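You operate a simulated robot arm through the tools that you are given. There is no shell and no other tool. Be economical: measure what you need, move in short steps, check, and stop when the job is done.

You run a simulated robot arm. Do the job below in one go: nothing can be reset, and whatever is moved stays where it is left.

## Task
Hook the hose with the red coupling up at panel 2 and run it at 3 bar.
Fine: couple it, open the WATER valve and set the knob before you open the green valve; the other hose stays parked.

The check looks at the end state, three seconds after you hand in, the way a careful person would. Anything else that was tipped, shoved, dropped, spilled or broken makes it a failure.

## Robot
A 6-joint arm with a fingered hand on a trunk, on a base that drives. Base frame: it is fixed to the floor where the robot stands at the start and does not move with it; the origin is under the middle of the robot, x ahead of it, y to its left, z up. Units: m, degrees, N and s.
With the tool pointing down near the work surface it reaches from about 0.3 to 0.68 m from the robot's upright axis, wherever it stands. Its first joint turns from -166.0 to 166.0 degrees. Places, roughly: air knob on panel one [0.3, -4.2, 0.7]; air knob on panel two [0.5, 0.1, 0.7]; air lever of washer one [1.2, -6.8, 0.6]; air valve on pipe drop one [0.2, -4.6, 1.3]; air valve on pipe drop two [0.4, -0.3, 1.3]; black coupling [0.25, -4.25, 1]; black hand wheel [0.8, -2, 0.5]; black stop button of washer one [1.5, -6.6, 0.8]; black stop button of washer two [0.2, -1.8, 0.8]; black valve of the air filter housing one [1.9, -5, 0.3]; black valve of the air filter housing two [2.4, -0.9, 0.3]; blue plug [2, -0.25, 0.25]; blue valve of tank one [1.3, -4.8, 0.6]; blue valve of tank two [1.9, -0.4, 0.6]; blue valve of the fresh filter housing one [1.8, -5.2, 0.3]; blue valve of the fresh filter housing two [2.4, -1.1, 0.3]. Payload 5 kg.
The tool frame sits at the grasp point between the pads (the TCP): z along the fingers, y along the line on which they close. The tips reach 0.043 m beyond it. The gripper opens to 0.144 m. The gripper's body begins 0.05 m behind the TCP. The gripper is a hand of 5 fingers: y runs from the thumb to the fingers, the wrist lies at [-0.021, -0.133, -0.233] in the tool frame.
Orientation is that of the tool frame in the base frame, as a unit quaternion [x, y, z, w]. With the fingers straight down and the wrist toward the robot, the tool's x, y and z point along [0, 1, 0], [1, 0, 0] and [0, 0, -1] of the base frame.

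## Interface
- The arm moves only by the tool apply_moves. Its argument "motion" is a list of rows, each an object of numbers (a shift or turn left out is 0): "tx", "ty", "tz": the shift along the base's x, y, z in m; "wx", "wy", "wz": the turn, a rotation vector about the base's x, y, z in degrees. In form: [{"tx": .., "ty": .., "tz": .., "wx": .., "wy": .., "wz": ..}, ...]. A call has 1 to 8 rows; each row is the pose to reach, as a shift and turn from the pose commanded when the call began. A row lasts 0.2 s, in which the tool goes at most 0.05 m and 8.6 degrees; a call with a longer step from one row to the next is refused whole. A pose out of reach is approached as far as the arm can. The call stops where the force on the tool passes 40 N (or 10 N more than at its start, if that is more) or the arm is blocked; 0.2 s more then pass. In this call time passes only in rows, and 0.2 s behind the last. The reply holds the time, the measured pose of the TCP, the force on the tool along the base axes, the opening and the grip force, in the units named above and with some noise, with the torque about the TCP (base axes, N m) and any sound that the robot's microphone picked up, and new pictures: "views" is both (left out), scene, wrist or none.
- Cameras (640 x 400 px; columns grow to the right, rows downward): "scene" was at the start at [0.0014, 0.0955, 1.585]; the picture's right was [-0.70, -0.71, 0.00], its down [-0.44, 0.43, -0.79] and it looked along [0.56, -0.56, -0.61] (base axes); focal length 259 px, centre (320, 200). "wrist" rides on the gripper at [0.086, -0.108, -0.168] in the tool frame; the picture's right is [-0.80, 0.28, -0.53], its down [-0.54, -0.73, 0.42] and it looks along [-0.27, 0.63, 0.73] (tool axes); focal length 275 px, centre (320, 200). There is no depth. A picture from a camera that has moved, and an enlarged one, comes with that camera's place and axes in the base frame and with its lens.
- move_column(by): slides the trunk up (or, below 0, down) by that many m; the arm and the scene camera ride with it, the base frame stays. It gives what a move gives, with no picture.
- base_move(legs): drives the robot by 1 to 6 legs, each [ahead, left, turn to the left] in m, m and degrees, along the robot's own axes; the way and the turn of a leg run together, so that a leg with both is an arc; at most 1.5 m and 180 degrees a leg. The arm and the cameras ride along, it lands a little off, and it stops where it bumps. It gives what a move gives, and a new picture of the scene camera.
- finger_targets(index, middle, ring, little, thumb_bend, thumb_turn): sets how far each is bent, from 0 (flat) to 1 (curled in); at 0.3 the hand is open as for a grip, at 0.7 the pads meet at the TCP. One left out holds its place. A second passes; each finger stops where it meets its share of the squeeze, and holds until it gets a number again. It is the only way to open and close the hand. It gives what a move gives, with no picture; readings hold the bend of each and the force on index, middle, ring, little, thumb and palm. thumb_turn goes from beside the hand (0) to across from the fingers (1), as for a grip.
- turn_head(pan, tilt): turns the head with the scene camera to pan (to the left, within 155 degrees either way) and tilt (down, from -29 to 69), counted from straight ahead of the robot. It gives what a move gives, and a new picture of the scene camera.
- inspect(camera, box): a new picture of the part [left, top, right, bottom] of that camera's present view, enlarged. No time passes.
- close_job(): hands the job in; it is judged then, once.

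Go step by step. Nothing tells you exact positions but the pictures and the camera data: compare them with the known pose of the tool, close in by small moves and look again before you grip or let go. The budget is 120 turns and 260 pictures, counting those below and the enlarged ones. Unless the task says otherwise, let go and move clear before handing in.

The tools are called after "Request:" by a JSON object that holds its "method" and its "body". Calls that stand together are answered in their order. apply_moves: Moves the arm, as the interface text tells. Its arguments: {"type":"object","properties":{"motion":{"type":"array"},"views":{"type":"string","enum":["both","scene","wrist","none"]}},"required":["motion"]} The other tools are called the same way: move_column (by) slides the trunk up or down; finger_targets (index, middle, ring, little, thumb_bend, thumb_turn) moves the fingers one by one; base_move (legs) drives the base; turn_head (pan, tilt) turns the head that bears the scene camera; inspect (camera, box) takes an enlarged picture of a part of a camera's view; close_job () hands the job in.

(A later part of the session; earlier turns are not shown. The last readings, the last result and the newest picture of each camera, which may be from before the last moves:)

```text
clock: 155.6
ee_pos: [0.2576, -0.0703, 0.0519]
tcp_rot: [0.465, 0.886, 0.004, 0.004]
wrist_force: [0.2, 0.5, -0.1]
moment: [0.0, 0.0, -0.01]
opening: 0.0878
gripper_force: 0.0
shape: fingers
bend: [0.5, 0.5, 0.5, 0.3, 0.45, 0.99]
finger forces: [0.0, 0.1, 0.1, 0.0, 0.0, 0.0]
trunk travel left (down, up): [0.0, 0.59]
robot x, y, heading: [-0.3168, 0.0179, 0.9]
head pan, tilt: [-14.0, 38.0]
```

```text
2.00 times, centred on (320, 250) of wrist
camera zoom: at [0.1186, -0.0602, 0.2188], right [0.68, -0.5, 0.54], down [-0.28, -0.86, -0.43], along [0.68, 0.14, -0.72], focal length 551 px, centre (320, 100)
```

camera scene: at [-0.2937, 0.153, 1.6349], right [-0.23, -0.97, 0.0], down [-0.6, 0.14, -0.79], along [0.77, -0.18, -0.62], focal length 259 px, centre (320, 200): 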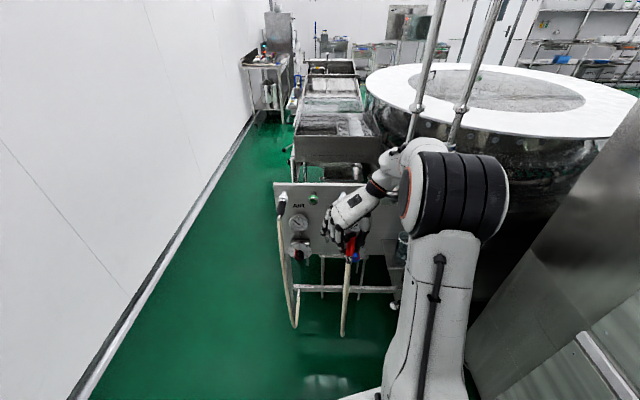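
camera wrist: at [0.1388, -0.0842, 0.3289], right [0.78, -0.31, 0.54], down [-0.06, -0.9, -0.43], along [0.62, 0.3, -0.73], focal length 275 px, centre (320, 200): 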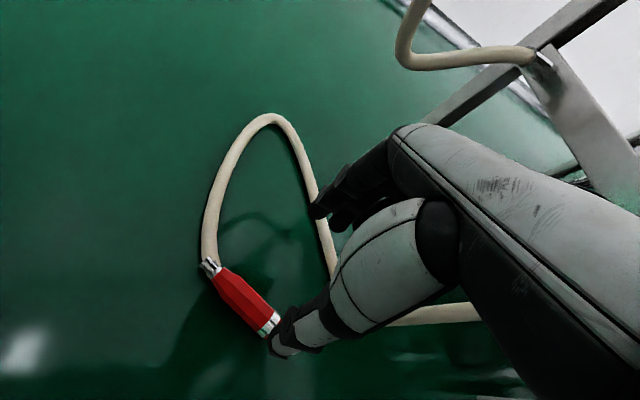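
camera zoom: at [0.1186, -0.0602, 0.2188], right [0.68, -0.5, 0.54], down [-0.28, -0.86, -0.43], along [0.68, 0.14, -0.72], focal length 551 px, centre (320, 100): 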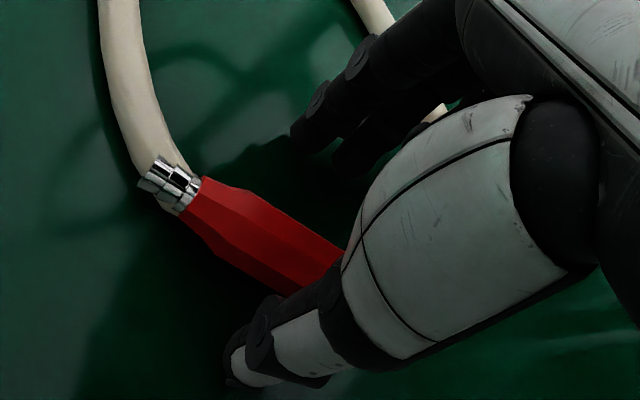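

Request:
{"method": "finger_targets", "body": {"index": 0.72, "middle": 0.72, "ring": 0.72, "thumb_bend": 0.72}}

Request:
{"method": "finger_targets", "body": {"index": 0.76, "middle": 0.8, "ring": 0.82, "thumb_bend": 0.8}}

Request:
{"method": "inspect", "body": {"camera": "wrist", "box": [180, 150, 460, 350]}}

```text
clock: 156.6
ee_pos: [0.2568, -0.069, 0.0538]
tcp_rot: [0.466, 0.885, 0.004, 0.004]
wrist_force: [0.4, 0.3, 1.0]
moment: [0.01, 0.02, 0.01]
opening: 0.0309
gripper_force: 16.8
shape: fingers
bend: [0.71, 0.71, 0.72, 0.3, 0.61, 1.0]
finger forces: [9.7, 6.8, 1.1, 0.0, 17.3, 0.0]
trunk travel left (down, up): [0.0, 0.59]
robot x, y, heading: [-0.313, 0.0151, 0.9]
head pan, tilt: [-14.0, 38.0]
```

```text
clock: 157.6
ee_pos: [0.2561, -0.0705, 0.0523]
tcp_rot: [0.465, 0.885, 0.004, 0.004]
wrist_force: [0.6, 0.3, -1.5]
moment: [0.02, 0.01, 0.03]
opening: 0.0303
gripper_force: 21.9
shape: fingers
bend: [0.74, 0.74, 0.82, 0.3, 0.59, 1.0]
finger forces: [10.1, 11.1, 0.0, 0.0, 21.6, 0.0]
trunk travel left (down, up): [0.0, 0.59]
robot x, y, heading: [-0.317, 0.0181, 1.0]
head pan, tilt: [-14.0, 38.0]
```

```text
2.00 times, centred on (320, 250) of wrist
camera zoom: at [0.1186, -0.0601, 0.219], right [0.68, -0.5, 0.54], down [-0.28, -0.86, -0.43], along [0.68, 0.14, -0.72], focal length 551 px, centre (320, 100)
```

zoom: 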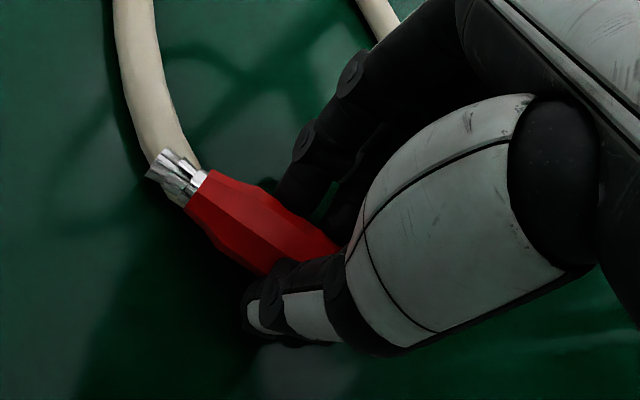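

Only index and middle are on the body (its rear half is uncovered). I'll open, shift 2 cm toward the rear, and regrip so that three fingers hold it and the nose protrudes.

Request:
{"method": "finger_targets", "body": {"index": 0.5, "middle": 0.5, "ring": 0.5, "thumb_bend": 0.45}}

Request:
{"method": "apply_moves", "body": {"motion": [{"tx": -0.006, "ty": 0.008}, {"tx": -0.0115, "ty": 0.0165}], "views": "none"}}

Request:
{"method": "inspect", "body": {"camera": "wrist", "box": [180, 150, 460, 350]}}

Request:
{"method": "finger_targets", "body": {"index": 0.72, "middle": 0.72, "ring": 0.72, "thumb_bend": 0.72}}

Request:
{"method": "inspect", "body": {"camera": "wrist", "box": [180, 150, 460, 350]}}

```text
clock: 158.6
ee_pos: [0.2575, -0.0703, 0.0541]
tcp_rot: [0.465, 0.885, 0.004, 0.005]
wrist_force: [0.7, 1.0, 0.0]
moment: [0.03, 0.03, 0.0]
opening: 0.0868
gripper_force: 0.1
shape: fingers
bend: [0.5, 0.5, 0.5, 0.3, 0.45, 0.99]
finger forces: [0.0, 0.0, 0.0, 0.0, 0.0, 0.0]
trunk travel left (down, up): [0.0, 0.59]
robot x, y, heading: [-0.3174, 0.0193, 0.9]
head pan, tilt: [-14.0, 38.0]
```

```text
clock: 159.2
ee_pos: [0.2462, -0.0548, 0.0531]
tcp_rot: [0.464, 0.886, 0.004, 0.004]
wrist_force: [1.2, -0.4, 0.4]
moment: [0.0, -0.01, 0.04]
opening: 0.087
gripper_force: 0.0
shape: fingers
bend: [0.5, 0.5, 0.5, 0.3, 0.45, 0.99]
finger forces: [0.0, 0.0, 0.1, 0.0, 0.0, 0.0]
trunk travel left (down, up): [0.0, 0.59]
robot x, y, heading: [-0.3136, 0.0163, 0.8]
head pan, tilt: [-14.0, 38.0]
```

```text
2.00 times, centred on (320, 250) of wrist
camera zoom: at [0.1078, -0.0446, 0.2191], right [0.68, -0.5, 0.54], down [-0.28, -0.86, -0.43], along [0.68, 0.14, -0.72], focal length 551 px, centre (320, 100)
```

zoom: 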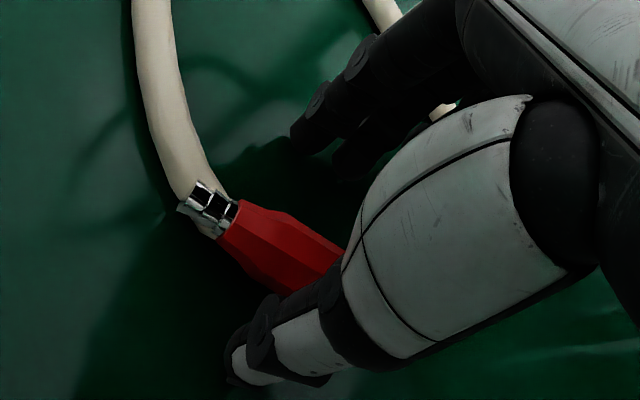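

```text
clock: 160.2
ee_pos: [0.2458, -0.0543, 0.0533]
tcp_rot: [0.465, 0.885, 0.003, 0.004]
wrist_force: [0.2, 0.6, -1.1]
moment: [0.03, 0.04, -0.04]
opening: 0.0305
gripper_force: 17.6
shape: fingers
bend: [0.71, 0.71, 0.72, 0.3, 0.62, 1.0]
finger forces: [9.9, 6.5, 1.2, 0.0, 17.4, 0.1]
trunk travel left (down, up): [0.0, 0.59]
robot x, y, heading: [-0.3174, 0.0205, 0.7]
head pan, tilt: [-14.0, 38.0]
```

```text
2.00 times, centred on (320, 250) of wrist
camera zoom: at [0.1077, -0.0445, 0.219], right [0.68, -0.5, 0.54], down [-0.28, -0.86, -0.43], along [0.68, 0.14, -0.72], focal length 551 px, centre (320, 100)
```

zoom: 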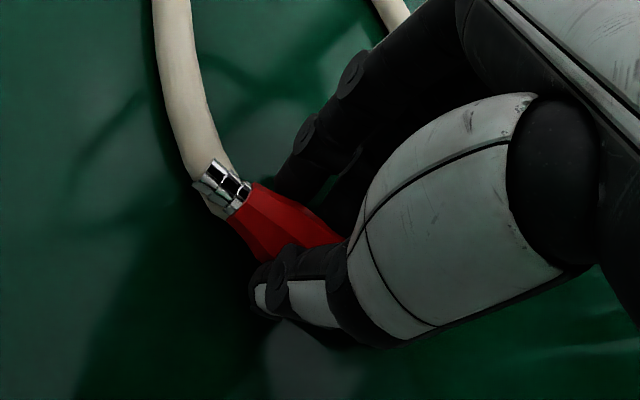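

Request:
{"method": "finger_targets", "body": {"index": 0.74, "middle": 0.75, "ring": 0.8, "thumb_bend": 0.8}}

Request:
{"method": "apply_moves", "body": {"motion": [{"tz": 0.03}, {"tz": 0.07}, {"tz": 0.115}, {"tz": 0.16}, {"tz": 0.205}, {"tz": 0.25}, {"tz": 0.295}, {"tz": 0.34}], "views": "wrist"}}

```text
clock: 161.2
ee_pos: [0.2462, -0.0542, 0.0522]
tcp_rot: [0.464, 0.886, 0.003, 0.005]
wrist_force: [0.5, 0.3, -1.9]
moment: [0.01, -0.06, 0.03]
opening: 0.0301
gripper_force: 21.3
shape: fingers
bend: [0.73, 0.74, 0.8, 0.3, 0.6, 1.0]
finger forces: [11.3, 10.6, 0.0, 0.0, 22.0, 0.1]
trunk travel left (down, up): [0.0, 0.59]
robot x, y, heading: [-0.3174, 0.015, 0.7]
head pan, tilt: [-14.0, 38.0]
```

```text
clock: 163.0
ee_pos: [0.2447, -0.0505, 0.3933]
tcp_rot: [0.465, 0.886, 0.003, 0.002]
wrist_force: [0.3, -0.2, -3.2]
moment: [0.07, 0.03, -0.02]
opening: 0.0304
gripper_force: 21.3
shape: fingers
bend: [0.73, 0.74, 0.8, 0.3, 0.6, 1.0]
finger forces: [11.2, 10.3, 0.0, 0.0, 22.0, 0.0]
trunk travel left (down, up): [0.0, 0.59]
robot x, y, heading: [-0.311, 0.0171, 0.7]
head pan, tilt: [-14.0, 38.0]
camera wrist: at [0.1066, -0.0421, 0.5601], right [0.68, -0.5, 0.54], down [-0.28, -0.86, -0.43], along [0.67, 0.14, -0.73], focal length 275 px, centre (320, 200)
```

wrist: 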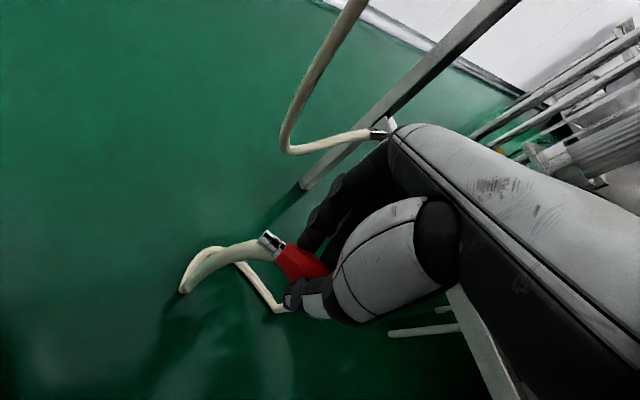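

Index, middle and thumb hold it balanced; the ring carries nothing, so I open it. Then raise to panel height and look.

Request:
{"method": "finger_targets", "body": {"ring": 0.45, "little": 0.42}}

Request:
{"method": "move_column", "body": {"by": 0.4}}

Request:
{"method": "move_column", "body": {"by": 0.17}}

Request:
{"method": "apply_moves", "body": {"motion": [{"wz": 8, "tz": 0.02}, {"wz": 16, "tz": 0.04}, {"wz": 24, "tz": 0.06}, {"wz": 32, "tz": 0.08}, {"wz": 40, "tz": 0.09}], "views": "wrist"}}

Request:
{"method": "inspect", "body": {"camera": "scene", "box": [270, 160, 430, 260]}}

```text
clock: 164.0
ee_pos: [0.2459, -0.0516, 0.3942]
tcp_rot: [0.465, 0.885, 0.005, 0.003]
wrist_force: [-0.3, 0.8, -1.8]
moment: [0.03, -0.02, -0.03]
opening: 0.0301
gripper_force: 21.1
shape: fingers
bend: [0.73, 0.74, 0.45, 0.42, 0.6, 1.0]
finger forces: [10.7, 10.6, 0.0, 0.0, 21.7, 0.1]
trunk travel left (down, up): [0.0, 0.59]
robot x, y, heading: [-0.3175, 0.0176, 0.6]
head pan, tilt: [-14.0, 38.0]
```

```text
clock: 167.8
ee_pos: [0.2458, -0.0519, 0.7944]
tcp_rot: [0.464, 0.886, 0.004, 0.003]
wrist_force: [0.7, 0.7, -1.4]
moment: [-0.01, 0.02, 0.01]
opening: 0.0301
gripper_force: 20.8
shape: fingers
bend: [0.73, 0.74, 0.45, 0.42, 0.6, 1.0]
finger forces: [10.7, 10.5, 0.1, 0.0, 21.7, 0.1]
trunk travel left (down, up): [-0.4, 0.19]
robot x, y, heading: [-0.3176, 0.0187, 0.8]
head pan, tilt: [-14.0, 38.0]
```

```text
clock: 169.8
ee_pos: [0.2454, -0.0514, 0.9648]
tcp_rot: [0.465, 0.885, 0.004, 0.004]
wrist_force: [-0.9, -0.4, -1.3]
moment: [0.02, -0.01, -0.02]
opening: 0.0302
gripper_force: 21.4
shape: fingers
bend: [0.73, 0.74, 0.45, 0.42, 0.6, 1.0]
finger forces: [10.8, 10.5, 0.2, 0.0, 21.7, 0.0]
trunk travel left (down, up): [-0.57, 0.02]
robot x, y, heading: [-0.3191, 0.0194, 1.1]
head pan, tilt: [-14.0, 38.0]
```

```text
clock: 171.0
ee_pos: [0.2449, -0.0513, 1.0543]
tcp_rot: [0.133, 0.991, 0.006, 0.001]
wrist_force: [-0.5, 0.3, -1.9]
moment: [0.01, 0.01, -0.01]
opening: 0.0305
gripper_force: 21.4
shape: fingers
bend: [0.73, 0.74, 0.45, 0.42, 0.6, 1.0]
finger forces: [10.7, 10.3, 0.1, 0.1, 21.4, 0.0]
trunk travel left (down, up): [-0.57, 0.02]
robot x, y, heading: [-0.3159, 0.0192, 0.6]
head pan, tilt: [-14.0, 38.0]
camera wrist: at [0.1334, -0.1338, 1.2203], right [0.84, 0.06, 0.54], down [0.33, -0.84, -0.43], along [0.43, 0.54, -0.72], focal length 275 px, centre (320, 200)
```

wrist: 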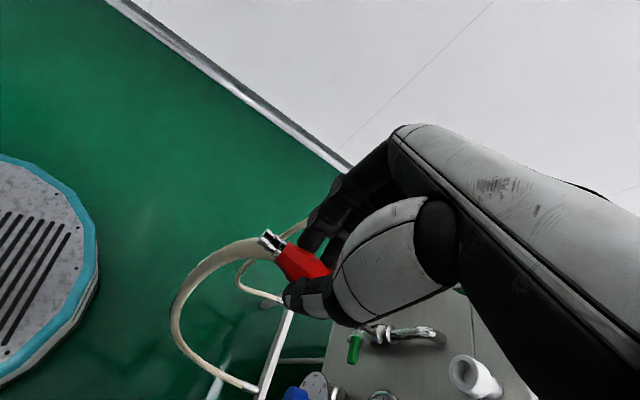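

```text
4.00 times, centred on (350, 210) of scene
camera zoom: at [-0.2932, 0.1535, 1.6549], right [-0.23, -0.97, 0.0], down [-0.6, 0.14, -0.79], along [0.77, -0.18, -0.62], focal length 1034 px, centre (200, 160)
```

zoom: 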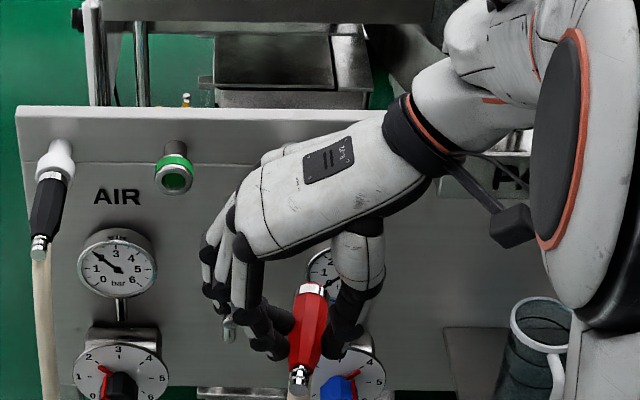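

Excellent: the nose now protrudes with no fingers ahead. I correct the yaw by +11° and drive to the inlet.

Request:
{"method": "apply_moves", "body": {"motion": [{"wz": 5.5}, {"wz": 11}], "views": "none"}}

Request:
{"method": "base_move", "body": {"legs": [[0, 0.08, 0], [0.125, 0, 0]]}}

Request:
{"method": "inspect", "body": {"camera": "scene", "box": [280, 190, 400, 265]}}

Request:
{"method": "inspect", "body": {"camera": "wrist", "box": [220, 180, 500, 400]}}

```text
clock: 171.6
ee_pos: [0.2462, -0.0513, 1.0545]
tcp_rot: [0.037, 0.999, 0.006, 0.002]
wrist_force: [0.8, 0.3, -0.5]
moment: [0.01, 0.05, 0.0]
opening: 0.03
gripper_force: 21.1
shape: fingers
bend: [0.73, 0.74, 0.45, 0.42, 0.6, 1.0]
finger forces: [10.6, 10.3, 0.1, 0.0, 21.3, 0.0]
trunk travel left (down, up): [-0.57, 0.02]
robot x, y, heading: [-0.3112, 0.0158, 0.5]
head pan, tilt: [-14.0, 38.0]
```

```text
clock: 173.5
ee_pos: [0.3713, 0.0269, 1.0532]
tcp_rot: [0.039, 0.999, 0.006, 0.001]
wrist_force: [1.1, -0.7, -0.9]
moment: [0.0, 0.05, -0.01]
opening: 0.03
gripper_force: 21.0
shape: fingers
bend: [0.73, 0.74, 0.45, 0.42, 0.6, 1.0]
finger forces: [10.6, 10.2, 0.1, 0.0, 21.2, 0.0]
trunk travel left (down, up): [-0.57, 0.02]
robot x, y, heading: [-0.1909, 0.1, 0.6]
head pan, tilt: [-14.0, 38.0]
camera scene: at [-0.167, 0.2328, 1.6549], right [-0.23, -0.97, 0.0], down [-0.6, 0.14, -0.79], along [0.77, -0.18, -0.62], focal length 259 px, centre (320, 200)
```

scene: 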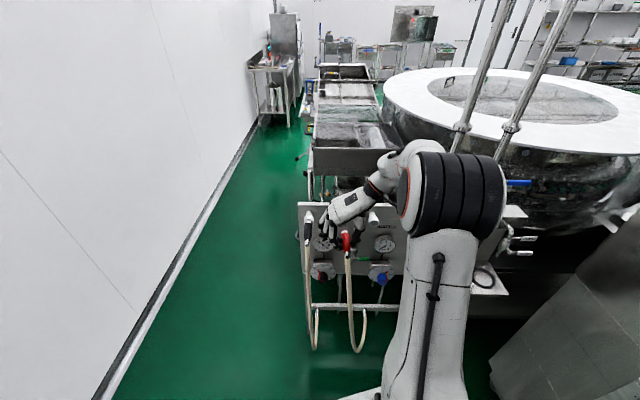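

```text
5.33 times, centred on (340, 228) of scene
camera zoom: at [-0.167, 0.2328, 1.6549], right [-0.23, -0.97, 0.0], down [-0.6, 0.14, -0.79], along [0.77, -0.18, -0.62], focal length 1379 px, centre (213, 53)
```

zoom: 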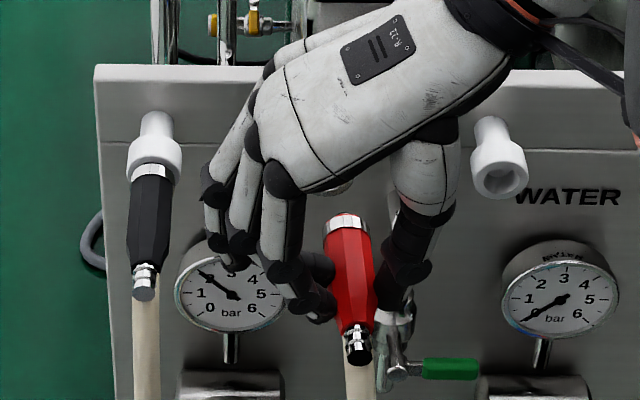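

```text
1.82 times, centred on (360, 290) of wrist
camera zoom: at [0.2776, -0.0753, 1.2194], right [0.81, 0.21, 0.54], down [0.49, -0.76, -0.43], along [0.32, 0.61, -0.72], focal length 500 px, centre (247, 36)
```

zoom: 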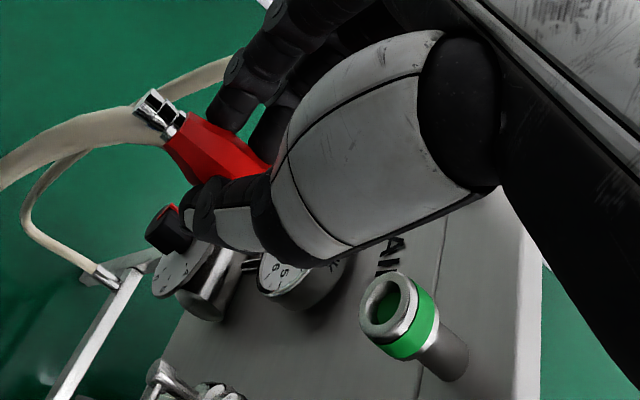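

Yaw is right; I trim the pitch 3°, shift 5 mm left and 18 mm down and approach.

Request:
{"method": "apply_moves", "body": {"motion": [{"ty": 0.004, "tz": -0.01, "wx": 0.7, "wy": 2.9}, {"tx": 0.012, "ty": 0.004, "tz": -0.018, "wx": 0.7, "wy": 2.9}, {"tx": 0.03, "ty": 0.0, "tz": -0.018, "wx": 0.7, "wy": 2.9}], "views": "none"}}

Request:
{"method": "inspect", "body": {"camera": "scene", "box": [308, 205, 372, 245]}}

Request:
{"method": "inspect", "body": {"camera": "wrist", "box": [220, 180, 500, 400]}}

```text
clock: 174.3
ee_pos: [0.4003, 0.0272, 1.0354]
tcp_rot: [0.039, 0.999, 0.011, -0.025]
wrist_force: [1.3, 0.5, -1.8]
moment: [-0.01, 0.02, 0.0]
opening: 0.0299
gripper_force: 21.4
shape: fingers
bend: [0.73, 0.74, 0.45, 0.42, 0.6, 1.0]
finger forces: [10.6, 10.2, 0.1, 0.0, 21.3, 0.1]
trunk travel left (down, up): [-0.57, 0.02]
robot x, y, heading: [-0.1892, 0.0991, 0.9]
head pan, tilt: [-14.0, 38.0]
```

```text
10.00 times, centred on (340, 225) of scene
camera zoom: at [-0.1678, 0.2329, 1.6549], right [-0.23, -0.97, 0.0], down [-0.6, 0.14, -0.79], along [0.77, -0.18, -0.62], focal length 2586 px, centre (120, -50)
```

zoom: 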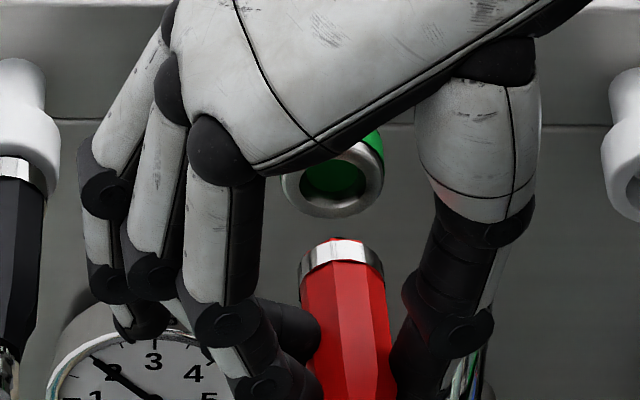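

```text
1.82 times, centred on (360, 290) of wrist
camera zoom: at [0.3148, -0.0773, 1.2056], right [0.84, 0.21, 0.5], down [0.46, -0.76, -0.46], along [0.28, 0.62, -0.73], focal length 500 px, centre (247, 36)
```

zoom: 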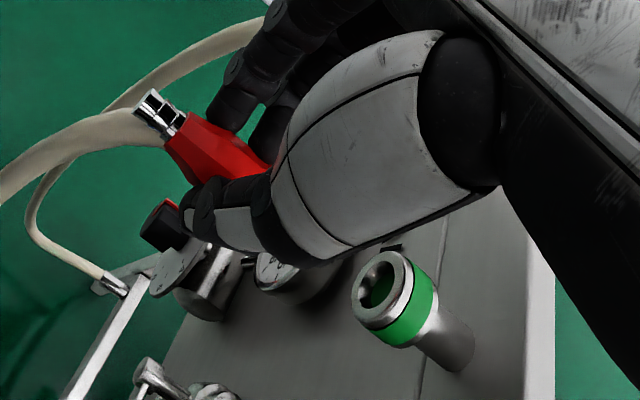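

Lateral alignment is spot on. Lower 3 mm and advance to the mouth, then push.

Request:
{"method": "apply_moves", "body": {"motion": [{"tx": 0.012, "ty": -0.0029, "tz": -0.003}, {"tx": 0.024, "ty": -0.0058, "tz": -0.003}, {"tx": 0.034, "ty": -0.0082, "tz": -0.003}, {"tx": 0.04, "ty": -0.0096, "tz": -0.003}, {"tx": 0.046, "ty": -0.011, "tz": -0.003}, {"tx": 0.052, "ty": -0.0125, "tz": -0.003}, {"tx": 0.058, "ty": -0.0139, "tz": -0.003}], "views": "none"}}

Request:
{"method": "inspect", "body": {"camera": "scene", "box": [308, 205, 372, 245]}}

Request:
{"method": "inspect", "body": {"camera": "wrist", "box": [220, 180, 500, 400]}}

```text
clock: 175.9
ee_pos: [0.4558, 0.0122, 1.0339]
tcp_rot: [0.039, 0.999, 0.011, -0.024]
wrist_force: [-23.4, 4.8, 4.1]
moment: [0.18, 0.81, -0.07]
opening: 0.0279
gripper_force: 19.7
shape: fingers
bend: [0.73, 0.74, 0.45, 0.42, 0.64, 0.97]
finger forces: [9.4, 9.8, 0.1, 0.0, 20.5, 0.0]
trunk travel left (down, up): [-0.57, 0.02]
robot x, y, heading: [-0.193, 0.0949, 0.6]
head pan, tilt: [-14.0, 38.0]
```

```text
10.00 times, centred on (340, 225) of scene
camera zoom: at [-0.1708, 0.2334, 1.6549], right [-0.23, -0.97, 0.0], down [-0.6, 0.14, -0.79], along [0.77, -0.18, -0.61], focal length 2586 px, centre (120, -50)
```

zoom: 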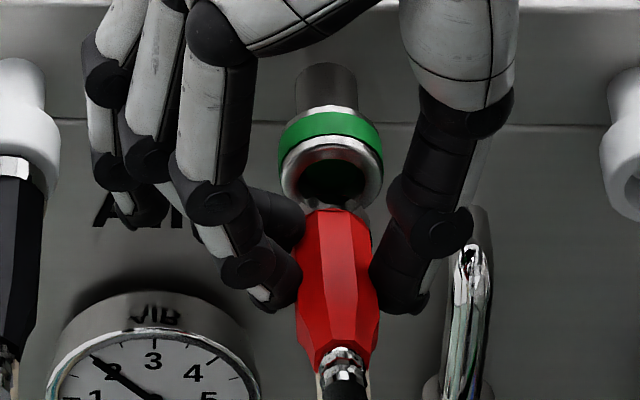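

```text
1.82 times, centred on (360, 290) of wrist
camera zoom: at [0.3708, -0.0913, 1.2034], right [0.84, 0.21, 0.5], down [0.46, -0.76, -0.46], along [0.28, 0.62, -0.73], focal length 500 px, centre (247, 36)
```

zoom: 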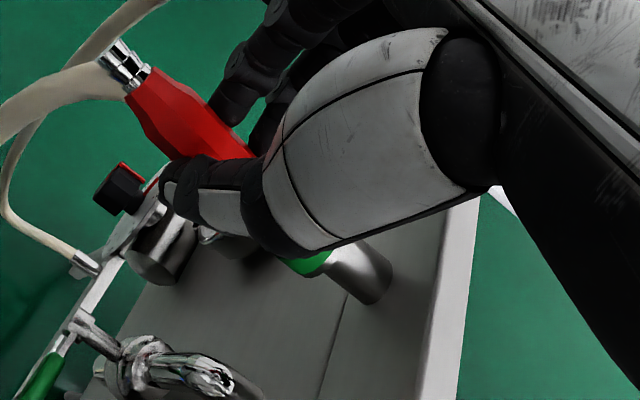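

The nose met the lower rim (contact torque indicates it's ~8 mm low). Back off, raise 8 mm and check.

Request:
{"method": "apply_moves", "body": {"motion": [{"tx": -0.012, "ty": 0.003}, {"tx": -0.02, "ty": 0.005, "tz": 0.004}, {"tx": -0.02, "ty": 0.005, "tz": 0.008}], "views": "none"}}

Request:
{"method": "inspect", "body": {"camera": "scene", "box": [308, 205, 372, 245]}}

Request:
{"method": "inspect", "body": {"camera": "wrist", "box": [220, 180, 500, 400]}}

```text
clock: 176.7
ee_pos: [0.4394, 0.0168, 1.042]
tcp_rot: [0.04, 0.999, 0.011, -0.023]
wrist_force: [0.2, -0.5, -0.7]
moment: [-0.01, -0.06, 0.0]
opening: 0.0279
gripper_force: 20.5
shape: fingers
bend: [0.73, 0.74, 0.45, 0.42, 0.63, 0.99]
finger forces: [10.1, 10.4, 0.1, 0.1, 20.0, 0.0]
trunk travel left (down, up): [-0.57, 0.02]
robot x, y, heading: [-0.1903, 0.0969, 0.6]
head pan, tilt: [-14.0, 38.0]
```

```text
10.00 times, centred on (340, 225) of scene
camera zoom: at [-0.1678, 0.2329, 1.6549], right [-0.23, -0.97, 0.0], down [-0.6, 0.14, -0.79], along [0.77, -0.18, -0.62], focal length 2586 px, centre (120, -50)
```

zoom: 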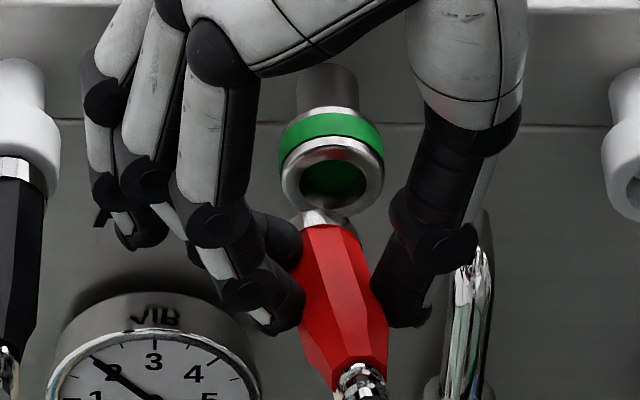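

```text
1.82 times, centred on (360, 290) of wrist
camera zoom: at [0.3532, -0.0867, 1.2107], right [0.84, 0.21, 0.5], down [0.46, -0.76, -0.46], along [0.28, 0.62, -0.73], focal length 500 px, centre (247, 36)
```

zoom: 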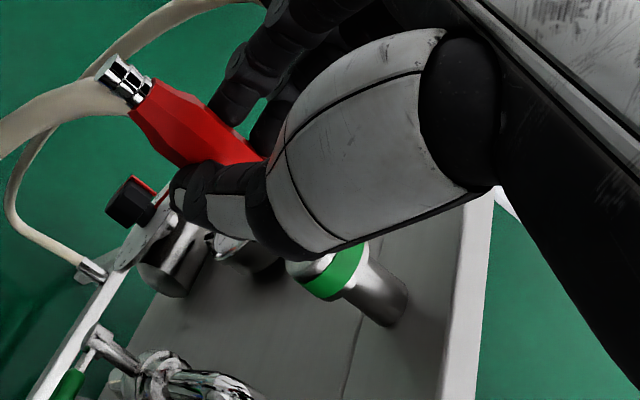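

The coupling pitched ~12° nose-down and ~6° left in the grip. I'll counter-rotate the hand, tighten a little and re-measure.

Request:
{"method": "finger_targets", "body": {"index": 0.76, "middle": 0.77, "thumb_bend": 0.86}}

Request:
{"method": "apply_moves", "body": {"motion": [{"tx": -0.02, "ty": 0.003}, {"tx": -0.02, "ty": 0.0, "tz": -0.005, "wx": -1.2, "wy": -5, "wz": -3}, {"tx": -0.02, "ty": 0.0, "tz": -0.011, "wx": -2.3, "wy": -10, "wz": -5.5}], "views": "none"}}

Request:
{"method": "inspect", "body": {"camera": "scene", "box": [308, 205, 372, 245]}}

Request:
{"method": "inspect", "body": {"camera": "wrist", "box": [220, 180, 500, 400]}}

```text
clock: 177.7
ee_pos: [0.4387, 0.0172, 1.0411]
tcp_rot: [0.039, 0.999, 0.011, -0.025]
wrist_force: [-0.6, 0.0, -1.1]
moment: [0.01, 0.02, 0.02]
opening: 0.0278
gripper_force: 22.3
shape: fingers
bend: [0.74, 0.56, 0.45, 0.42, 0.77, 1.0]
finger forces: [11.1, 11.9, 0.0, 0.0, 22.0, 0.0]
trunk travel left (down, up): [-0.57, 0.02]
robot x, y, heading: [-0.1884, 0.0998, 0.6]
head pan, tilt: [-14.0, 38.0]
```

```text
clock: 178.5
ee_pos: [0.4193, 0.0173, 1.0281]
tcp_rot: [0.087, 0.994, -0.004, 0.065]
wrist_force: [0.4, -1.0, -1.1]
moment: [0.0, -0.01, -0.02]
opening: 0.0281
gripper_force: 22.0
shape: fingers
bend: [0.74, 0.56, 0.45, 0.42, 0.77, 1.0]
finger forces: [10.8, 12.3, 0.0, 0.0, 21.6, 0.0]
trunk travel left (down, up): [-0.57, 0.02]
robot x, y, heading: [-0.1907, 0.0945, 0.6]
head pan, tilt: [-14.0, 38.0]
```

```text
10.00 times, centred on (340, 225) of scene
camera zoom: at [-0.168, 0.2328, 1.6549], right [-0.23, -0.97, 0.0], down [-0.6, 0.14, -0.79], along [0.77, -0.18, -0.62], focal length 2586 px, centre (120, -50)
```

zoom: 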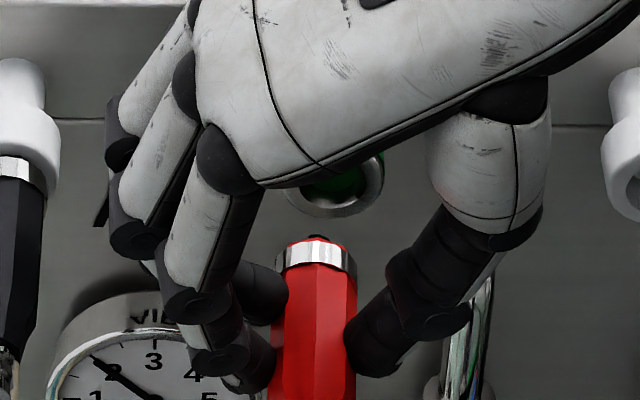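

```text
1.82 times, centred on (360, 290) of wrist
camera zoom: at [0.2951, -0.0702, 1.1836], right [0.76, 0.15, 0.63], down [0.46, -0.82, -0.35], along [0.46, 0.56, -0.69], focal length 500 px, centre (247, 36)
```

zoom: 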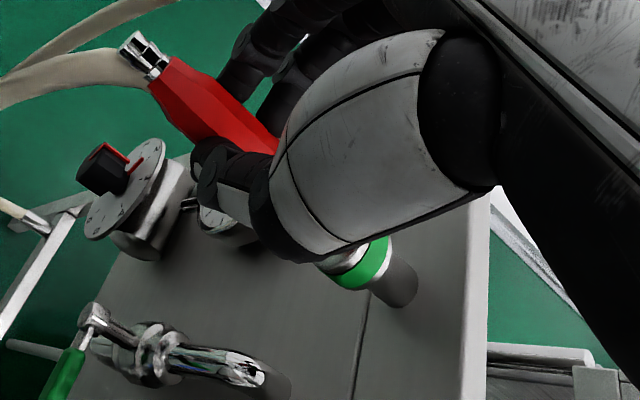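

The ring actually entered the mouth earlier and the coupling then slipped in the grip at ~23 N. I'll tighten the grip, then realign and push again.

Request:
{"method": "finger_targets", "body": {"index": 0.9, "middle": 0.85, "thumb_bend": 1.0}}

Request:
{"method": "apply_moves", "body": {"motion": [{"tx": -0.002, "ty": -0.009}], "views": "none"}}

Request:
{"method": "inspect", "body": {"camera": "scene", "box": [300, 205, 380, 255]}}

Request:
{"method": "inspect", "body": {"camera": "wrist", "box": [220, 180, 500, 400]}}

```text
clock: 179.5
ee_pos: [0.4186, 0.0177, 1.0286]
tcp_rot: [0.087, 0.994, -0.004, 0.064]
wrist_force: [-0.4, -0.4, 0.2]
moment: [0.05, -0.01, 0.0]
opening: 0.0195
gripper_force: 0.0
shape: fingers
bend: [0.74, 0.85, 0.45, 0.42, 0.93, 1.0]
finger forces: [0.0, 0.0, 0.0, 0.0, 0.1, 0.1]
trunk travel left (down, up): [-0.57, 0.02]
robot x, y, heading: [-0.1925, 0.0999, 0.6]
head pan, tilt: [-14.0, 38.0]
```

```text
clock: 179.9
ee_pos: [0.416, 0.0084, 1.0283]
tcp_rot: [0.086, 0.994, -0.004, 0.064]
wrist_force: [-0.2, -0.1, 0.0]
moment: [-0.03, -0.01, -0.02]
opening: 0.0197
gripper_force: 0.0
shape: fingers
bend: [0.74, 0.85, 0.45, 0.42, 0.93, 1.0]
finger forces: [0.0, 0.0, 0.0, 0.0, 0.1, 0.0]
trunk travel left (down, up): [-0.57, 0.02]
robot x, y, heading: [-0.1897, 0.0982, 0.7]
head pan, tilt: [-14.0, 38.0]
```

```text
8.00 times, centred on (340, 230) of scene
camera zoom: at [-0.168, 0.2329, 1.6549], right [-0.23, -0.97, 0.0], down [-0.6, 0.14, -0.79], along [0.77, -0.18, -0.62], focal length 2069 px, centre (160, -40)
```

zoom: 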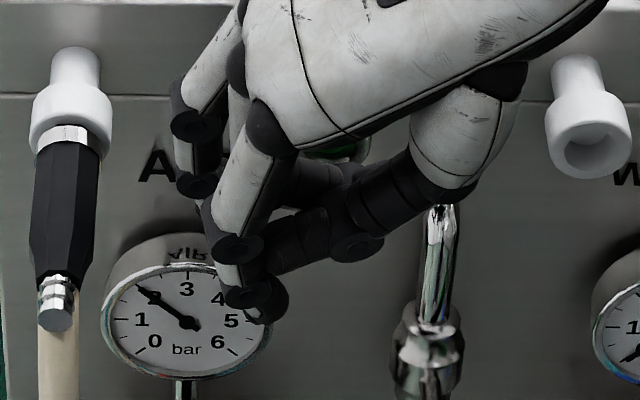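

```text
1.82 times, centred on (360, 290) of wrist
camera zoom: at [0.2926, -0.0795, 1.1839], right [0.76, 0.15, 0.63], down [0.46, -0.82, -0.35], along [0.46, 0.56, -0.69], focal length 500 px, centre (247, 36)
```

zoom: 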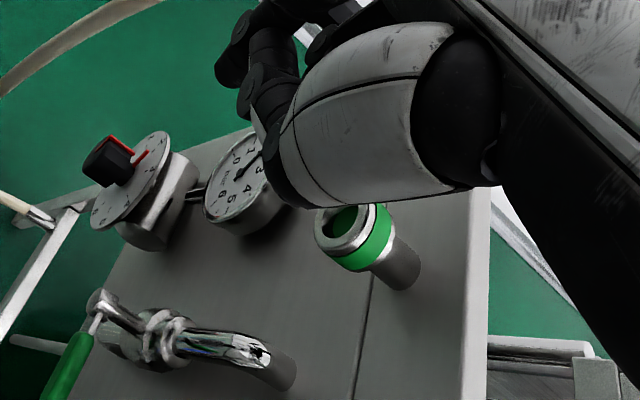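

The extra squeeze popped it out. I'll find where it fell; next time I'll keep the balanced ~22 N grip and servo the height visually right at the mouth.

Request:
{"method": "apply_moves", "body": {"motion": [{"tx": -0.04}, {"tx": -0.08, "tz": 0.01}], "views": "none"}}

Request:
{"method": "base_move", "body": {"legs": [[-0.14, -0.09, 0]]}}

Request:
{"method": "turn_head", "body": {"pan": -8, "tilt": 58}}

```text
clock: 180.5
ee_pos: [0.3361, 0.0069, 1.0387]
tcp_rot: [0.087, 0.994, -0.006, 0.066]
wrist_force: [-0.4, 0.4, -0.1]
moment: [0.02, -0.04, -0.01]
opening: 0.0196
gripper_force: 0.1
shape: fingers
bend: [0.74, 0.85, 0.45, 0.42, 0.93, 1.0]
finger forces: [0.0, 0.0, 0.1, 0.1, 0.0, 0.1]
trunk travel left (down, up): [-0.57, 0.02]
robot x, y, heading: [-0.1916, 0.0961, 0.8]
head pan, tilt: [-14.0, 38.0]
```

```text
clock: 181.9
ee_pos: [0.1982, -0.0873, 1.0391]
tcp_rot: [0.088, 0.994, -0.005, 0.064]
wrist_force: [0.9, 0.8, -0.1]
moment: [0.02, -0.02, 0.0]
opening: 0.0194
gripper_force: 0.0
shape: fingers
bend: [0.74, 0.85, 0.45, 0.42, 0.93, 1.0]
finger forces: [0.0, 0.1, 0.0, 0.0, 0.0, 0.0]
trunk travel left (down, up): [-0.57, 0.02]
robot x, y, heading: [-0.3275, 0.0059, 0.8]
head pan, tilt: [-14.0, 38.0]
camera scene: at [-0.3065, 0.1405, 1.655], right [-0.23, -0.97, 0.0], down [-0.6, 0.14, -0.79], along [0.77, -0.18, -0.62], focal length 259 px, centre (320, 200)
```

scene: 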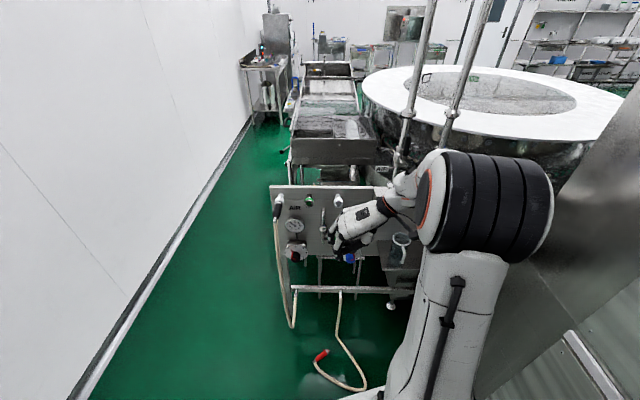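

```text
clock: 182.8
ee_pos: [0.1983, -0.0872, 1.0382]
tcp_rot: [0.088, 0.994, -0.005, 0.065]
wrist_force: [-0.2, 0.7, 0.7]
moment: [-0.01, 0.02, 0.04]
opening: 0.0195
gripper_force: 0.1
shape: fingers
bend: [0.74, 0.85, 0.45, 0.42, 0.93, 1.0]
finger forces: [0.0, 0.0, 0.0, 0.1, 0.1, 0.0]
trunk travel left (down, up): [-0.57, 0.02]
robot x, y, heading: [-0.3266, 0.0068, 0.7]
head pan, tilt: [-8.0, 58.0]
camera scene: at [-0.3215, 0.152, 1.6276], right [-0.13, -0.99, 0.0], down [-0.84, 0.11, -0.53], along [0.53, -0.07, -0.85], focal length 259 px, centre (320, 200)
```

scene: 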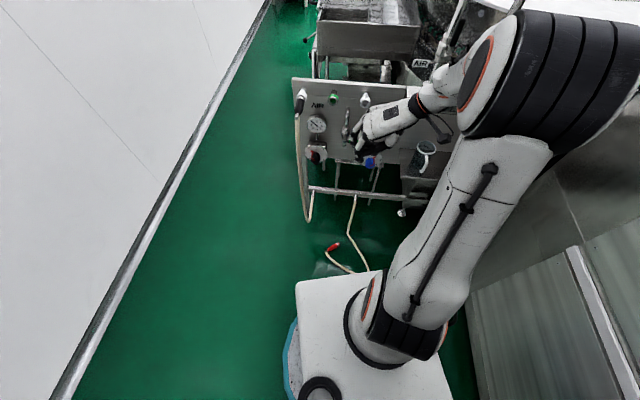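

The coupling lies on open floor near [0.31,-0.016], nose toward front-right. I open the hand, level/yaw it, and go down above it.

Request:
{"method": "finger_targets", "body": {"index": 0.5, "middle": 0.5, "ring": 0.5, "little": 0.3, "thumb_bend": 0.45}}

Request:
{"method": "apply_moves", "body": {"motion": [{"wx": 1.2, "wy": 7.4}], "views": "none"}}

Request:
{"method": "apply_moves", "body": {"motion": [{"wz": -8, "tx": 0.02}, {"wz": -16, "tx": 0.04, "ty": 0.02}, {"wz": -24, "tx": 0.06, "ty": 0.04}, {"wz": -32, "tx": 0.08, "ty": 0.05}, {"wz": -38, "tx": 0.08, "ty": 0.05}], "views": "none"}}

Request:
{"method": "move_column", "body": {"by": -0.4}}

Request:
{"method": "move_column", "body": {"by": -0.17}}

Request:
{"method": "apply_moves", "body": {"motion": [{"tz": -0.045}, {"tz": -0.09}, {"tz": -0.135}, {"tz": -0.18}, {"tz": -0.225}, {"tz": -0.27}, {"tz": -0.3}], "views": "wrist"}}

```text
clock: 183.8
ee_pos: [0.1986, -0.0868, 1.0383]
tcp_rot: [0.088, 0.994, -0.004, 0.065]
wrist_force: [0.2, 0.2, 0.2]
moment: [0.02, -0.01, -0.01]
opening: 0.0867
gripper_force: 0.0
shape: fingers
bend: [0.5, 0.5, 0.5, 0.3, 0.45, 0.99]
finger forces: [0.0, 0.1, 0.0, 0.0, 0.1, 0.0]
trunk travel left (down, up): [-0.57, 0.02]
robot x, y, heading: [-0.327, 0.0087, 0.5]
head pan, tilt: [-8.0, 58.0]
```

```text
clock: 184.2
ee_pos: [0.2, -0.0871, 1.0375]
tcp_rot: [0.088, 0.996, -0.001, -0.001]
wrist_force: [-0.3, 0.2, 0.6]
moment: [-0.03, 0.03, 0.0]
opening: 0.0868
gripper_force: 0.2
shape: fingers
bend: [0.5, 0.5, 0.5, 0.3, 0.45, 0.99]
finger forces: [0.1, 0.0, 0.1, 0.1, 0.1, 0.0]
trunk travel left (down, up): [-0.57, 0.02]
robot x, y, heading: [-0.3281, 0.0034, 0.7]
head pan, tilt: [-8.0, 58.0]
```

```text
clock: 185.4
ee_pos: [0.2775, -0.0357, 1.0382]
tcp_rot: [0.409, 0.913, 0.001, 0.0]
wrist_force: [0.6, 0.0, 0.1]
moment: [0.01, 0.0, -0.03]
opening: 0.0866
gripper_force: 0.0
shape: fingers
bend: [0.5, 0.5, 0.5, 0.3, 0.45, 0.99]
finger forces: [0.0, 0.1, 0.0, 0.1, 0.1, 0.0]
trunk travel left (down, up): [-0.57, 0.02]
robot x, y, heading: [-0.3289, 0.0065, 0.4]
head pan, tilt: [-8.0, 58.0]
```

```text
clock: 189.2
ee_pos: [0.2772, -0.0362, 0.6371]
tcp_rot: [0.408, 0.913, 0.0, -0.001]
wrist_force: [0.6, 0.3, 0.0]
moment: [-0.01, -0.02, 0.0]
opening: 0.0872
gripper_force: 0.0
shape: fingers
bend: [0.5, 0.5, 0.5, 0.3, 0.45, 0.99]
finger forces: [0.1, 0.1, 0.1, 0.0, 0.0, 0.0]
trunk travel left (down, up): [-0.17, 0.42]
robot x, y, heading: [-0.3268, 0.0037, 0.8]
head pan, tilt: [-8.0, 58.0]
```

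```text
clock: 191.1
ee_pos: [0.279, -0.0364, 0.4677]
tcp_rot: [0.408, 0.913, 0.0, -0.001]
wrist_force: [0.3, 0.5, -0.4]
moment: [-0.03, 0.0, 0.0]
opening: 0.0869
gripper_force: 0.0
shape: fingers
bend: [0.5, 0.5, 0.5, 0.3, 0.45, 0.99]
finger forces: [0.0, 0.0, 0.0, 0.0, 0.0, 0.1]
trunk travel left (down, up): [0.0, 0.59]
robot x, y, heading: [-0.3262, 0.0058, 0.4]
head pan, tilt: [-8.0, 58.0]
```

```text
clock: 192.7
ee_pos: [0.2806, -0.039, 0.1676]
tcp_rot: [0.408, 0.913, 0.0, 0.0]
wrist_force: [0.9, 0.4, 0.3]
moment: [0.01, 0.01, -0.01]
opening: 0.087
gripper_force: 0.0
shape: fingers
bend: [0.5, 0.5, 0.5, 0.3, 0.45, 0.99]
finger forces: [0.0, 0.0, 0.0, 0.0, 0.0, 0.0]
trunk travel left (down, up): [0.0, 0.59]
robot x, y, heading: [-0.3274, 0.0071, 0.4]
head pan, tilt: [-8.0, 58.0]
camera wrist: at [0.143, -0.0463, 0.3356], right [0.74, -0.4, 0.53], down [-0.18, -0.89, -0.42], along [0.65, 0.22, -0.73], focal length 275 px, centre (320, 200)
```

wrist: 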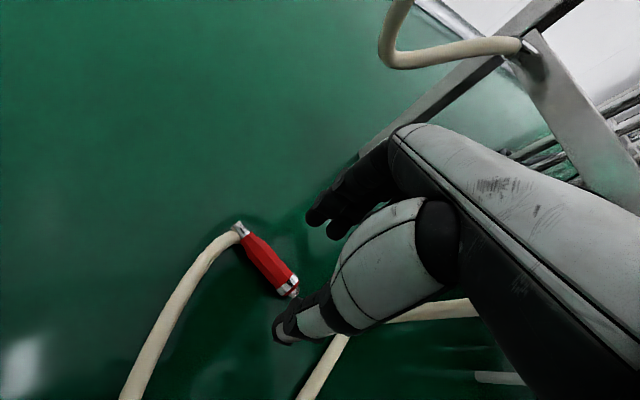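

Measured: body centre [0.3025,-0.013], yaw −68°. Align (−20° yaw), place toward its rear, descend and grip with the proven balanced values.

Request:
{"method": "apply_moves", "body": {"motion": [{"tx": 0.008, "ty": 0.015, "wz": -7}, {"tx": 0.015, "ty": 0.03, "tz": -0.02, "wz": -14}, {"tx": 0.0152, "ty": 0.043, "tz": -0.06, "wz": -20}, {"tx": 0.0152, "ty": 0.043, "tz": -0.095, "wz": -20}, {"tx": 0.0152, "ty": 0.043, "tz": -0.11, "wz": -20}, {"tx": 0.0152, "ty": 0.043, "tz": -0.116, "wz": -20}], "views": "none"}}

Request:
{"method": "finger_targets", "body": {"index": 0.71, "middle": 0.71, "ring": 0.71, "thumb_bend": 0.72}}

Request:
{"method": "finger_targets", "body": {"index": 0.74, "middle": 0.75, "ring": 0.74, "thumb_bend": 0.8}}

Request:
{"method": "inspect", "body": {"camera": "wrist", "box": [180, 150, 460, 350]}}

```text
clock: 194.1
ee_pos: [0.2928, 0.0055, 0.0523]
tcp_rot: [0.56, 0.829, 0.0, -0.001]
wrist_force: [-0.1, 0.0, 0.6]
moment: [0.0, 0.01, 0.02]
opening: 0.087
gripper_force: 0.1
shape: fingers
bend: [0.5, 0.5, 0.5, 0.3, 0.45, 0.99]
finger forces: [0.0, 0.0, 0.1, 0.0, 0.1, 0.0]
trunk travel left (down, up): [0.0, 0.59]
robot x, y, heading: [-0.3313, 0.0019, 0.0]
head pan, tilt: [-8.0, 58.0]
```

```text
clock: 195.1
ee_pos: [0.293, 0.007, 0.0529]
tcp_rot: [0.561, 0.828, 0.0, -0.001]
wrist_force: [-0.8, -0.6, 0.4]
moment: [0.04, -0.01, -0.01]
opening: 0.0294
gripper_force: 15.2
shape: fingers
bend: [0.65, 0.68, 0.71, 0.3, 0.63, 1.0]
finger forces: [7.8, 5.9, 1.2, 0.0, 15.4, 0.0]
trunk travel left (down, up): [0.0, 0.59]
robot x, y, heading: [-0.3315, -0.0006, 0.7]
head pan, tilt: [-8.0, 58.0]
```

```text
clock: 196.1
ee_pos: [0.2946, 0.0061, 0.053]
tcp_rot: [0.559, 0.829, -0.001, -0.001]
wrist_force: [0.2, -0.2, -0.4]
moment: [-0.06, -0.05, 0.02]
opening: 0.0228
gripper_force: 24.9
shape: fingers
bend: [0.71, 0.66, 0.74, 0.3, 0.69, 0.99]
finger forces: [9.4, 15.8, 2.1, 0.0, 22.9, 0.0]
trunk travel left (down, up): [0.0, 0.59]
robot x, y, heading: [-0.3276, 0.0058, 0.6]
head pan, tilt: [-8.0, 58.0]
```

```text
2.00 times, centred on (320, 250) of wrist
camera zoom: at [0.1625, 0.0462, 0.2206], right [0.56, -0.63, 0.53], down [-0.47, -0.77, -0.42], along [0.68, -0.01, -0.73], focal length 551 px, centre (320, 100)
```

zoom: 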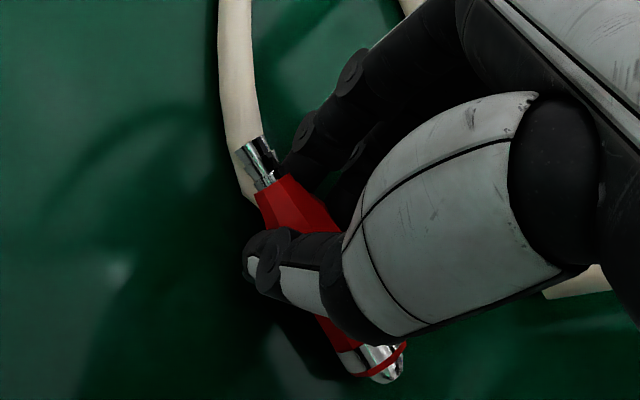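

Gripped with the nose well clear (it lies ~29° rotated in the hand). Lift, raise, and rotate; I'll turn the base 12° left to keep the wrist within its range.

Request:
{"method": "apply_moves", "body": {"motion": [{"tz": 0.03}, {"tz": 0.07}, {"tz": 0.115}, {"tz": 0.16}, {"tz": 0.205}, {"tz": 0.25}, {"tz": 0.295}, {"tz": 0.34}], "views": "none"}}

Request:
{"method": "move_column", "body": {"by": 0.4}}

Request:
{"method": "move_column", "body": {"by": 0.17}}

Request:
{"method": "apply_moves", "body": {"motion": [{"wz": 8.5, "tz": 0.02, "tx": -0.01}, {"wz": 17, "tz": 0.04, "tx": -0.02}, {"wz": 25.5, "tz": 0.06, "tx": -0.03}, {"wz": 34, "tz": 0.07, "tx": -0.04}, {"wz": 42.5, "tz": 0.08, "tx": -0.05}, {"wz": 51, "tz": 0.08, "tx": -0.06}, {"wz": 59.5, "tz": 0.08, "tx": -0.06}, {"wz": 68, "tz": 0.08, "tx": -0.06}], "views": "none"}}

Request:
{"method": "base_move", "body": {"legs": [[0, -0.06, 14]]}}

Request:
{"method": "turn_head", "body": {"pan": -26, "tilt": 40}}

```text
clock: 197.9
ee_pos: [0.2877, 0.0048, 0.3921]
tcp_rot: [0.56, 0.828, 0.0, -0.002]
wrist_force: [0.2, -0.2, -3.5]
moment: [0.03, -0.01, -0.06]
opening: 0.0226
gripper_force: 24.3
shape: fingers
bend: [0.71, 0.65, 0.74, 0.3, 0.71, 0.99]
finger forces: [9.5, 16.0, 0.1, 0.1, 22.1, 0.0]
trunk travel left (down, up): [0.0, 0.59]
robot x, y, heading: [-0.3274, 0.0073, 0.6]
head pan, tilt: [-8.0, 58.0]
```

```text
clock: 201.7
ee_pos: [0.2883, 0.0054, 0.7941]
tcp_rot: [0.56, 0.828, 0.0, -0.001]
wrist_force: [0.4, -0.5, -1.3]
moment: [0.08, 0.01, 0.0]
opening: 0.0227
gripper_force: 23.4
shape: fingers
bend: [0.71, 0.65, 0.74, 0.3, 0.71, 0.99]
finger forces: [9.4, 16.0, 0.2, 0.0, 22.1, 0.1]
trunk travel left (down, up): [-0.4, 0.19]
robot x, y, heading: [-0.3272, 0.0066, 0.6]
head pan, tilt: [-8.0, 58.0]
```

```text
clock: 203.7
ee_pos: [0.2881, 0.0047, 0.9632]
tcp_rot: [0.56, 0.829, -0.001, -0.001]
wrist_force: [-0.1, 0.4, -2.0]
moment: [0.03, 0.02, 0.02]
opening: 0.0223
gripper_force: 23.6
shape: fingers
bend: [0.71, 0.65, 0.74, 0.3, 0.71, 0.99]
finger forces: [9.4, 15.9, 0.2, 0.0, 22.1, 0.0]
trunk travel left (down, up): [-0.57, 0.02]
robot x, y, heading: [-0.3264, 0.0033, 0.3]
head pan, tilt: [-8.0, 58.0]
```

```text
clock: 205.5
ee_pos: [0.228, 0.0048, 1.0436]
tcp_rot: [0.0, 1.0, 0.0, -0.001]
wrist_force: [-0.4, 0.2, -2.2]
moment: [0.02, 0.03, -0.02]
opening: 0.0223
gripper_force: 24.0
shape: fingers
bend: [0.71, 0.65, 0.74, 0.3, 0.71, 0.99]
finger forces: [9.5, 15.8, 0.2, 0.0, 22.0, 0.0]
trunk travel left (down, up): [-0.57, 0.02]
robot x, y, heading: [-0.329, 0.0077, 0.6]
head pan, tilt: [-8.0, 58.0]
```

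```text
clock: 206.7
ee_pos: [0.2186, 0.0771, 1.0434]
tcp_rot: [-0.118, 0.993, 0.0, -0.001]
wrist_force: [-0.4, -0.3, -1.3]
moment: [0.06, 0.04, 0.01]
opening: 0.0221
gripper_force: 23.8
shape: fingers
bend: [0.71, 0.65, 0.74, 0.3, 0.71, 0.99]
finger forces: [9.4, 15.8, 0.2, 0.0, 21.8, 0.0]
trunk travel left (down, up): [-0.57, 0.02]
robot x, y, heading: [-0.3207, -0.0524, 14.4]
head pan, tilt: [-8.0, 58.0]
camera scene: at [-0.3486, 0.0907, 1.6276], right [0.11, -0.99, 0.0], down [-0.84, -0.09, -0.53], along [0.53, 0.06, -0.85], focal length 259 px, centre (320, 200)
```

scene: 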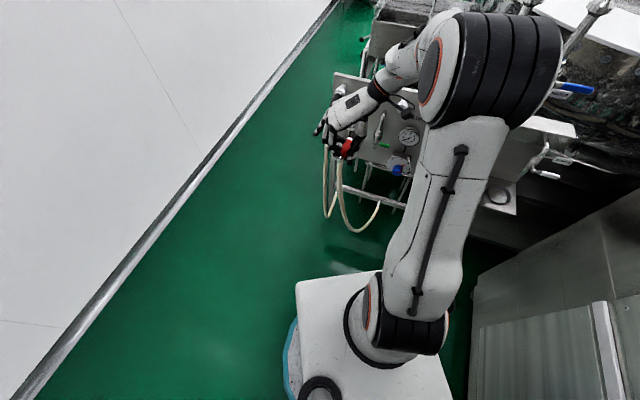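

```text
clock: 207.5
ee_pos: [0.2199, 0.0774, 1.0429]
tcp_rot: [-0.119, 0.993, 0.0, 0.0]
wrist_force: [-0.3, 0.4, -1.5]
moment: [0.0, 0.02, 0.0]
opening: 0.0221
gripper_force: 23.5
shape: fingers
bend: [0.71, 0.65, 0.74, 0.3, 0.71, 0.99]
finger forces: [9.4, 15.8, 0.1, 0.0, 21.8, 0.0]
trunk travel left (down, up): [-0.57, 0.02]
robot x, y, heading: [-0.3205, -0.0527, 14.1]
head pan, tilt: [-26.0, 40.0]
camera scene: at [-0.3339, 0.0662, 1.6518], right [-0.2, -0.98, 0.0], down [-0.63, 0.13, -0.77], along [0.75, -0.16, -0.64], focal length 259 px, centre (320, 200)
```

scene: 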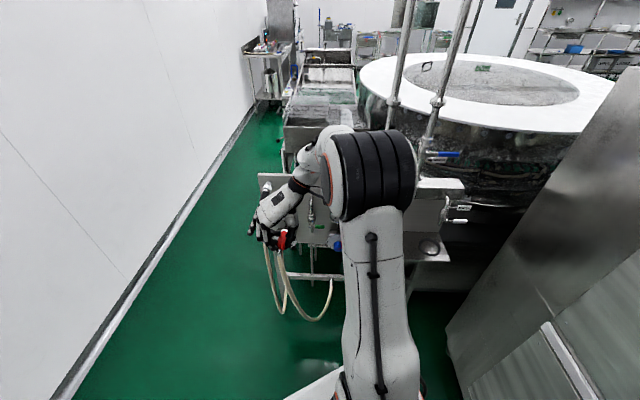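

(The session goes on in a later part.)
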